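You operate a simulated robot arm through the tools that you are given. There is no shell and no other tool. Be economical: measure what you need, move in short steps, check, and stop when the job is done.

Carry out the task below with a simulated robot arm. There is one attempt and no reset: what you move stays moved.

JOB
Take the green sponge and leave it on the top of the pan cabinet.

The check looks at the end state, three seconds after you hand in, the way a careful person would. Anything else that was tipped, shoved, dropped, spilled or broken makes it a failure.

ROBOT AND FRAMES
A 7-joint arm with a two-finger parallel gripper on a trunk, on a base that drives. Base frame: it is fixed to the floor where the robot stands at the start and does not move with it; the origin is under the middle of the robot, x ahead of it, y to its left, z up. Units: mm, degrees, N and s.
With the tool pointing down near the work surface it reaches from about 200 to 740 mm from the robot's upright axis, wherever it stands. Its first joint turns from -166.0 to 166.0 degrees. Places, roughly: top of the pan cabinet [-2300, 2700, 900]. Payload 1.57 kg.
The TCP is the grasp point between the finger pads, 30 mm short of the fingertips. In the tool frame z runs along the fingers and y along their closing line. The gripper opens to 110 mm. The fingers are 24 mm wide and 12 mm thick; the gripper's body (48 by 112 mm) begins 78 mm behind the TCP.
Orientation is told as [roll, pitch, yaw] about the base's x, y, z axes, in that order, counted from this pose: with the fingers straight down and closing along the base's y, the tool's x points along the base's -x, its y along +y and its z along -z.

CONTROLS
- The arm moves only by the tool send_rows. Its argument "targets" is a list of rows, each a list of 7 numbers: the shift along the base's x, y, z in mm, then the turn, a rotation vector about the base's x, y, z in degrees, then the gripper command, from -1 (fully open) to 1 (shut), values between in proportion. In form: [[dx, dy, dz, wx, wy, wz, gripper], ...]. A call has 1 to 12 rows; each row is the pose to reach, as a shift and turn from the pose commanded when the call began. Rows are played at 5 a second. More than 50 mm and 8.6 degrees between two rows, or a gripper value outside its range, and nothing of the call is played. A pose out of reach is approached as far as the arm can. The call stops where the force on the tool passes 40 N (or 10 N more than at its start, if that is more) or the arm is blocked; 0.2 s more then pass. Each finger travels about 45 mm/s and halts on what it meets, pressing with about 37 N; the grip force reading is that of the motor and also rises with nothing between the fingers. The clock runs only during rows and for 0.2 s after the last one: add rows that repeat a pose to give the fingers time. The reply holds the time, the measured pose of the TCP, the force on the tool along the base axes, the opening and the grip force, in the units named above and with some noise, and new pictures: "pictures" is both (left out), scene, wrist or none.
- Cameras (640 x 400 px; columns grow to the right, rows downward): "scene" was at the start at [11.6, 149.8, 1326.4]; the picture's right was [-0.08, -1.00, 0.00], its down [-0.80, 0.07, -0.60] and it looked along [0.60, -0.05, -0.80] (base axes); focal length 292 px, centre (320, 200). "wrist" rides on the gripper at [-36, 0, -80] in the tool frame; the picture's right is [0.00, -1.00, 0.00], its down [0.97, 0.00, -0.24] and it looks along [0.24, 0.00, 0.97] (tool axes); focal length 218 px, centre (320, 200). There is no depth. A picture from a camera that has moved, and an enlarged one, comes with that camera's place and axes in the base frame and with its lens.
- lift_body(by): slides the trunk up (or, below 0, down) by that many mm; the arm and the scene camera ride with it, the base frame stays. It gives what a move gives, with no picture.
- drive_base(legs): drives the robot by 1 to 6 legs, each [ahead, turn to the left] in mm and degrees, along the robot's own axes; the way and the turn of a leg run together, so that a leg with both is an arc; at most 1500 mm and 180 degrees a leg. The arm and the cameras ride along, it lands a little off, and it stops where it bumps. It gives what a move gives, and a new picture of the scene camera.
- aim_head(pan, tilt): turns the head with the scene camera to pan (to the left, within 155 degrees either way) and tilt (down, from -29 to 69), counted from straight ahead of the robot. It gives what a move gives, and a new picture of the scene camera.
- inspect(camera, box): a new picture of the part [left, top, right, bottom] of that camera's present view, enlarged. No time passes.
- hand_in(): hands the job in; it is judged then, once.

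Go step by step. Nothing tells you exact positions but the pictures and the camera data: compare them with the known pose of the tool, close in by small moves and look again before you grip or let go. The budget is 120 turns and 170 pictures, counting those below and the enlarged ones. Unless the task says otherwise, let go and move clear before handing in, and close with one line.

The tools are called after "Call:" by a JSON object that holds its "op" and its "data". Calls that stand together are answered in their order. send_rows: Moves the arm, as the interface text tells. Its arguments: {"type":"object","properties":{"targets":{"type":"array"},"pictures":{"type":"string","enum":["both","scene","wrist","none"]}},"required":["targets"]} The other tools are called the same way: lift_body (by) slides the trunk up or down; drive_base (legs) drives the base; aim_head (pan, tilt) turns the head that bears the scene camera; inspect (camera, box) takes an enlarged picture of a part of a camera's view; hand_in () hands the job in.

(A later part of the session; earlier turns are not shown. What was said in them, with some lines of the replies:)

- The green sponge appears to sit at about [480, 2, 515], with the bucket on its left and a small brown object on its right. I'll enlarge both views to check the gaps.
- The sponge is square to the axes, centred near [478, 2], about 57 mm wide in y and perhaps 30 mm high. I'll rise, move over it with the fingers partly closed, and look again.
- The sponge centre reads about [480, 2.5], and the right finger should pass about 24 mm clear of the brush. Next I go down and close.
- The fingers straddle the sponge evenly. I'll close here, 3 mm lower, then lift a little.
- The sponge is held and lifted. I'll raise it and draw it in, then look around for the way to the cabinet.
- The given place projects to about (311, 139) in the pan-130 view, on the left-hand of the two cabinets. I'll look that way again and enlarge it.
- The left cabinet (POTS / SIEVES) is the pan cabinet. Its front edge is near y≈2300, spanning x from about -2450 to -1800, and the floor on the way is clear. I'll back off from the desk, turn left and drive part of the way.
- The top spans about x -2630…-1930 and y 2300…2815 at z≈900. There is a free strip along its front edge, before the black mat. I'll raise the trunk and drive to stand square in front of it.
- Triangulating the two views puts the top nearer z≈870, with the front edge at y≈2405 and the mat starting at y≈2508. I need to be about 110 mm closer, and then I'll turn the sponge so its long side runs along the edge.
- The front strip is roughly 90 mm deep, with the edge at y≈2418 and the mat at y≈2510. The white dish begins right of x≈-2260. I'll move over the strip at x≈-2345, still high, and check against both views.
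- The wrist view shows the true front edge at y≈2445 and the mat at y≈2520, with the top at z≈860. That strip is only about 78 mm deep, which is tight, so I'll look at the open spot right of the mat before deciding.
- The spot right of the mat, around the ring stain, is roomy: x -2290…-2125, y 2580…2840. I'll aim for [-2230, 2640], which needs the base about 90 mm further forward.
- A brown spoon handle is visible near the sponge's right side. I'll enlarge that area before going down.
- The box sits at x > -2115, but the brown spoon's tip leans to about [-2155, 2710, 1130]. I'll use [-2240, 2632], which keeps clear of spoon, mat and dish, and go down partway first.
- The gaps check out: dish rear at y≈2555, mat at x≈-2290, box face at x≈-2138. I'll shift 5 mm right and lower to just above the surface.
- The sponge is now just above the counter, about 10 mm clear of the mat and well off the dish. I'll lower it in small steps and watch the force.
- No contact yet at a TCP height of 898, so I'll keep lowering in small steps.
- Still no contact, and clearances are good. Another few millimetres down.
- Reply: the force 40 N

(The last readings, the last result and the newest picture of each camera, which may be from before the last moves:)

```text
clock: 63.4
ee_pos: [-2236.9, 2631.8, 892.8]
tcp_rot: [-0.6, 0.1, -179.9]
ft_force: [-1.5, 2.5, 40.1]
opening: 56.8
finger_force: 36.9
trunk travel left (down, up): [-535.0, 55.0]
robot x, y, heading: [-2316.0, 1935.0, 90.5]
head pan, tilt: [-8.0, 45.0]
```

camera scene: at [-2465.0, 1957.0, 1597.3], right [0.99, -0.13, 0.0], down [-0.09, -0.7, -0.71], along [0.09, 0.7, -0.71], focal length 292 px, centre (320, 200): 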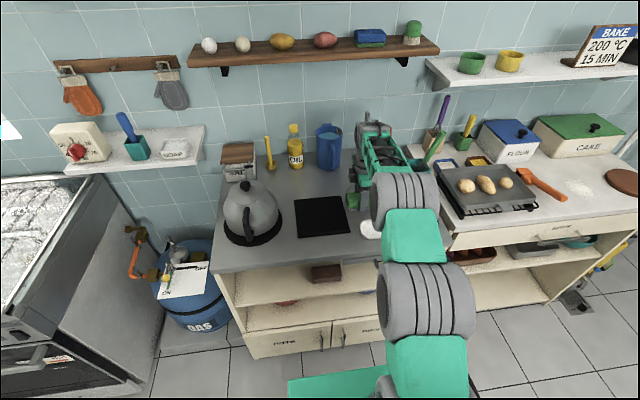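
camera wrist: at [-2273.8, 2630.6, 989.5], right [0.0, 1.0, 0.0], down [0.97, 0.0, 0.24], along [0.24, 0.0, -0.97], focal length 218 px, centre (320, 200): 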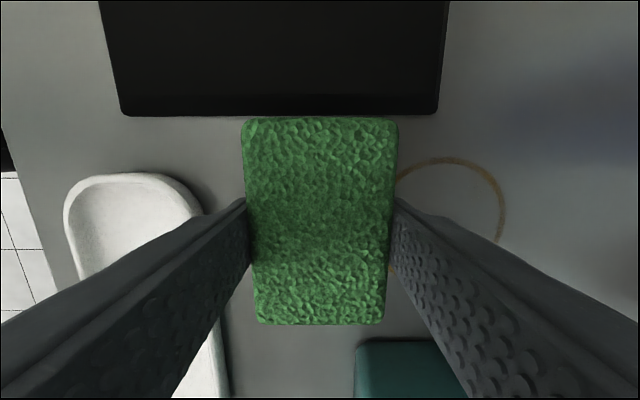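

Contact: 40 N upward. I'll ease the press and open the fingers a little, to 70 mm.

Call:
{"op": "send_rows", "data": {"targets": [[0, 0, 2.5, 0, 0, 0, 0.6], [0, 0, 4.5, 0, 0, 0, 0.6], [0, 0, 4.5, 0, 0, 0, 0.2], [0, 0, 4.5, 0, 0, 0, -0.1], [0, 0, 4.5, 0, 0, 0, -0.27], [0, 0, 4.5, 0, 0, 0, -0.27], [0, 0, 4.5, 0, 0, 0, -0.27]]}}

```text
clock: 65.0
ee_pos: [-2236.0, 2630.9, 891.1]
tcp_rot: [0.0, 0.0, 180.0]
ft_force: [-0.1, -0.1, 0.3]
opening: 68.1
finger_force: 0.1
trunk travel left (down, up): [-535.0, 55.0]
robot x, y, heading: [-2316.1, 1939.2, 90.7]
head pan, tilt: [-8.0, 45.0]
camera scene: at [-2465.1, 1956.7, 1597.0], right [0.99, -0.13, 0.0], down [-0.09, -0.7, -0.71], along [0.09, 0.7, -0.71], focal length 292 px, centre (320, 200)
camera wrist: at [-2271.9, 2628.1, 969.4], right [0.0, 1.0, 0.0], down [0.97, 0.0, 0.24], along [0.24, 0.0, -0.97], focal length 218 px, centre (320, 200)
```

scene: 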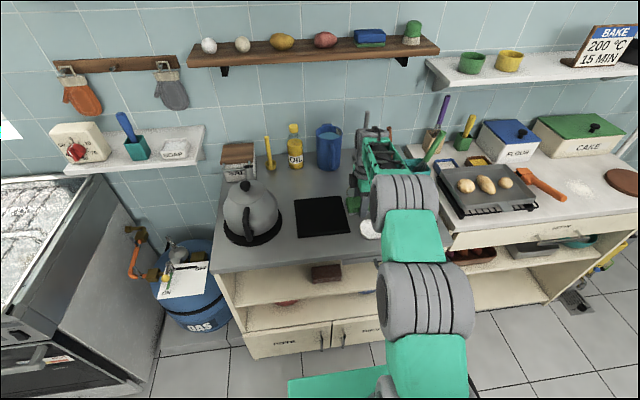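
wrist: 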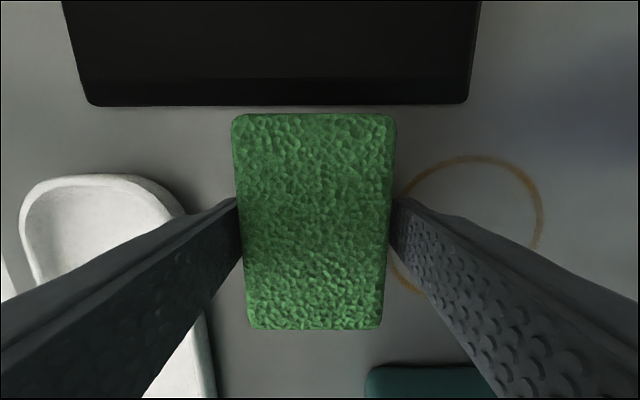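

The sponge is resting on the counter. I'll open slightly more and rise straight up.

Call:
{"op": "send_rows", "data": {"targets": [[0, 0, 0, 0, 0, 0, -0.42], [0, 0, 0, 0, 0, 0, -0.42], [0, 0, 15, 0, 0, 0, -0.42], [0, 0, 40, 0, 0, 0, -0.42], [0, 0, 80, 0, 0, 0, -0.42], [0, 0, 125, 0, 0, 0, -0.42], [0, 0, 170, 0, 0, 0, -0.42], [0, 0, 215, 0, 0, 0, -0.42], [0, 0, 245, 0, 0, 0, -0.42], [0, 0, 245, 0, 0, 0, -0.42]]}}

```text
clock: 67.2
ee_pos: [-2235.2, 2631.3, 1137.6]
tcp_rot: [0.0, 0.0, -180.0]
ft_force: [-0.2, -0.4, 1.4]
opening: 77.8
finger_force: 0.0
trunk travel left (down, up): [-535.0, 55.0]
robot x, y, heading: [-2317.8, 1935.6, 90.5]
head pan, tilt: [-8.0, 45.0]
camera scene: at [-2465.1, 1956.7, 1597.3], right [0.99, -0.13, 0.0], down [-0.09, -0.7, -0.71], along [0.09, 0.7, -0.71], focal length 292 px, centre (320, 200)
camera wrist: at [-2272.6, 2629.1, 1217.7], right [0.0, 1.0, 0.0], down [0.97, 0.0, 0.24], along [0.24, 0.0, -0.97], focal length 218 px, centre (320, 200)
```

scene: 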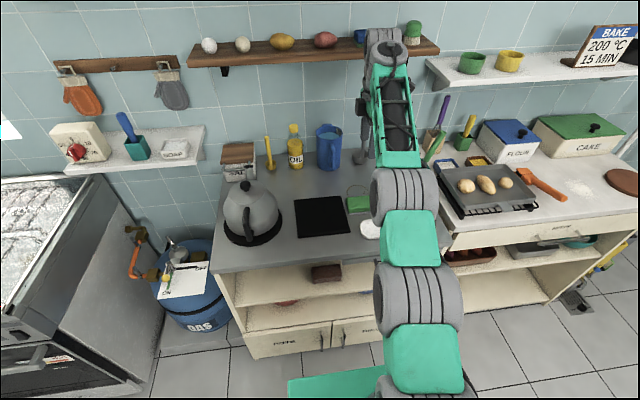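
wrist: 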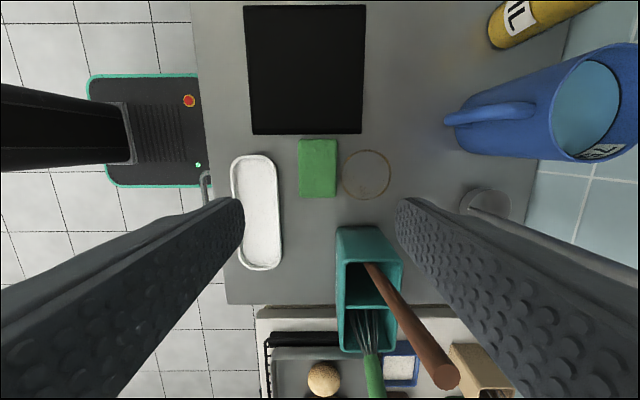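

The sponge lies flat on the cabinet top, clear of everything, and nothing else has moved. I'll back away straight and take a last look.

Call:
{"op": "drive_base", "data": {"legs": [[-350, 0]]}}

Call:
{"op": "inspect", "data": {"camera": "scene", "box": [200, 60, 520, 260]}}

```text
clock: 69.5
ee_pos: [-2232.9, 2279.9, 1138.1]
tcp_rot: [0.0, 0.0, -179.9]
ft_force: [0.5, -1.2, -0.3]
opening: 78.1
finger_force: 0.1
trunk travel left (down, up): [-535.0, 55.0]
robot x, y, heading: [-2312.3, 1584.9, 90.2]
head pan, tilt: [-8.0, 45.0]
camera scene: at [-2461.7, 1605.0, 1597.3], right [0.99, -0.13, 0.0], down [-0.09, -0.7, -0.71], along [0.09, 0.7, -0.71], focal length 292 px, centre (320, 200)
```

scene: 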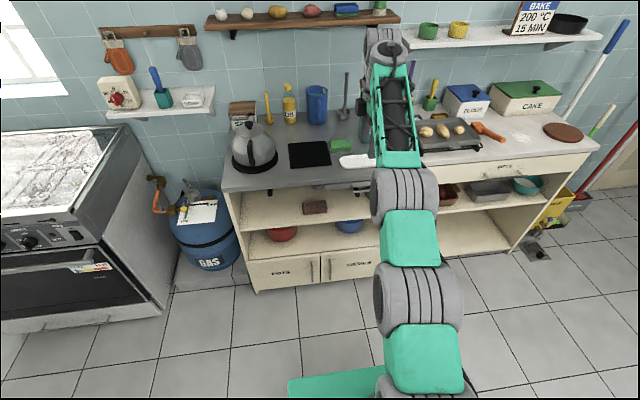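

```text
2.00 times, centred on (360, 160) of scene
camera zoom: at [-2461.7, 1605.0, 1597.3], right [0.99, -0.13, 0.0], down [-0.09, -0.7, -0.71], along [0.09, 0.7, -0.71], focal length 584 px, centre (240, 280)
```

zoom: 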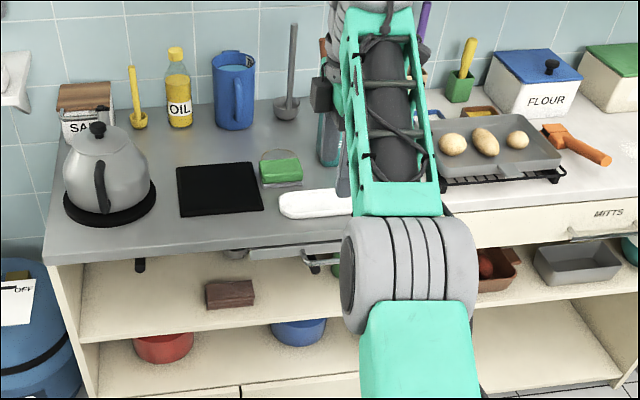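

The sponge is flat on the pan cabinet, the gripper is clear and everything else looks undisturbed, so I'm handing in.

Call:
{"op": "hand_in", "data": {}}

```text
The job is handed in.
```

The green sponge is lying flat on top of the pan cabinet, between the black mat and the spoons box, and I saw nothing else moved; the job is handed in.
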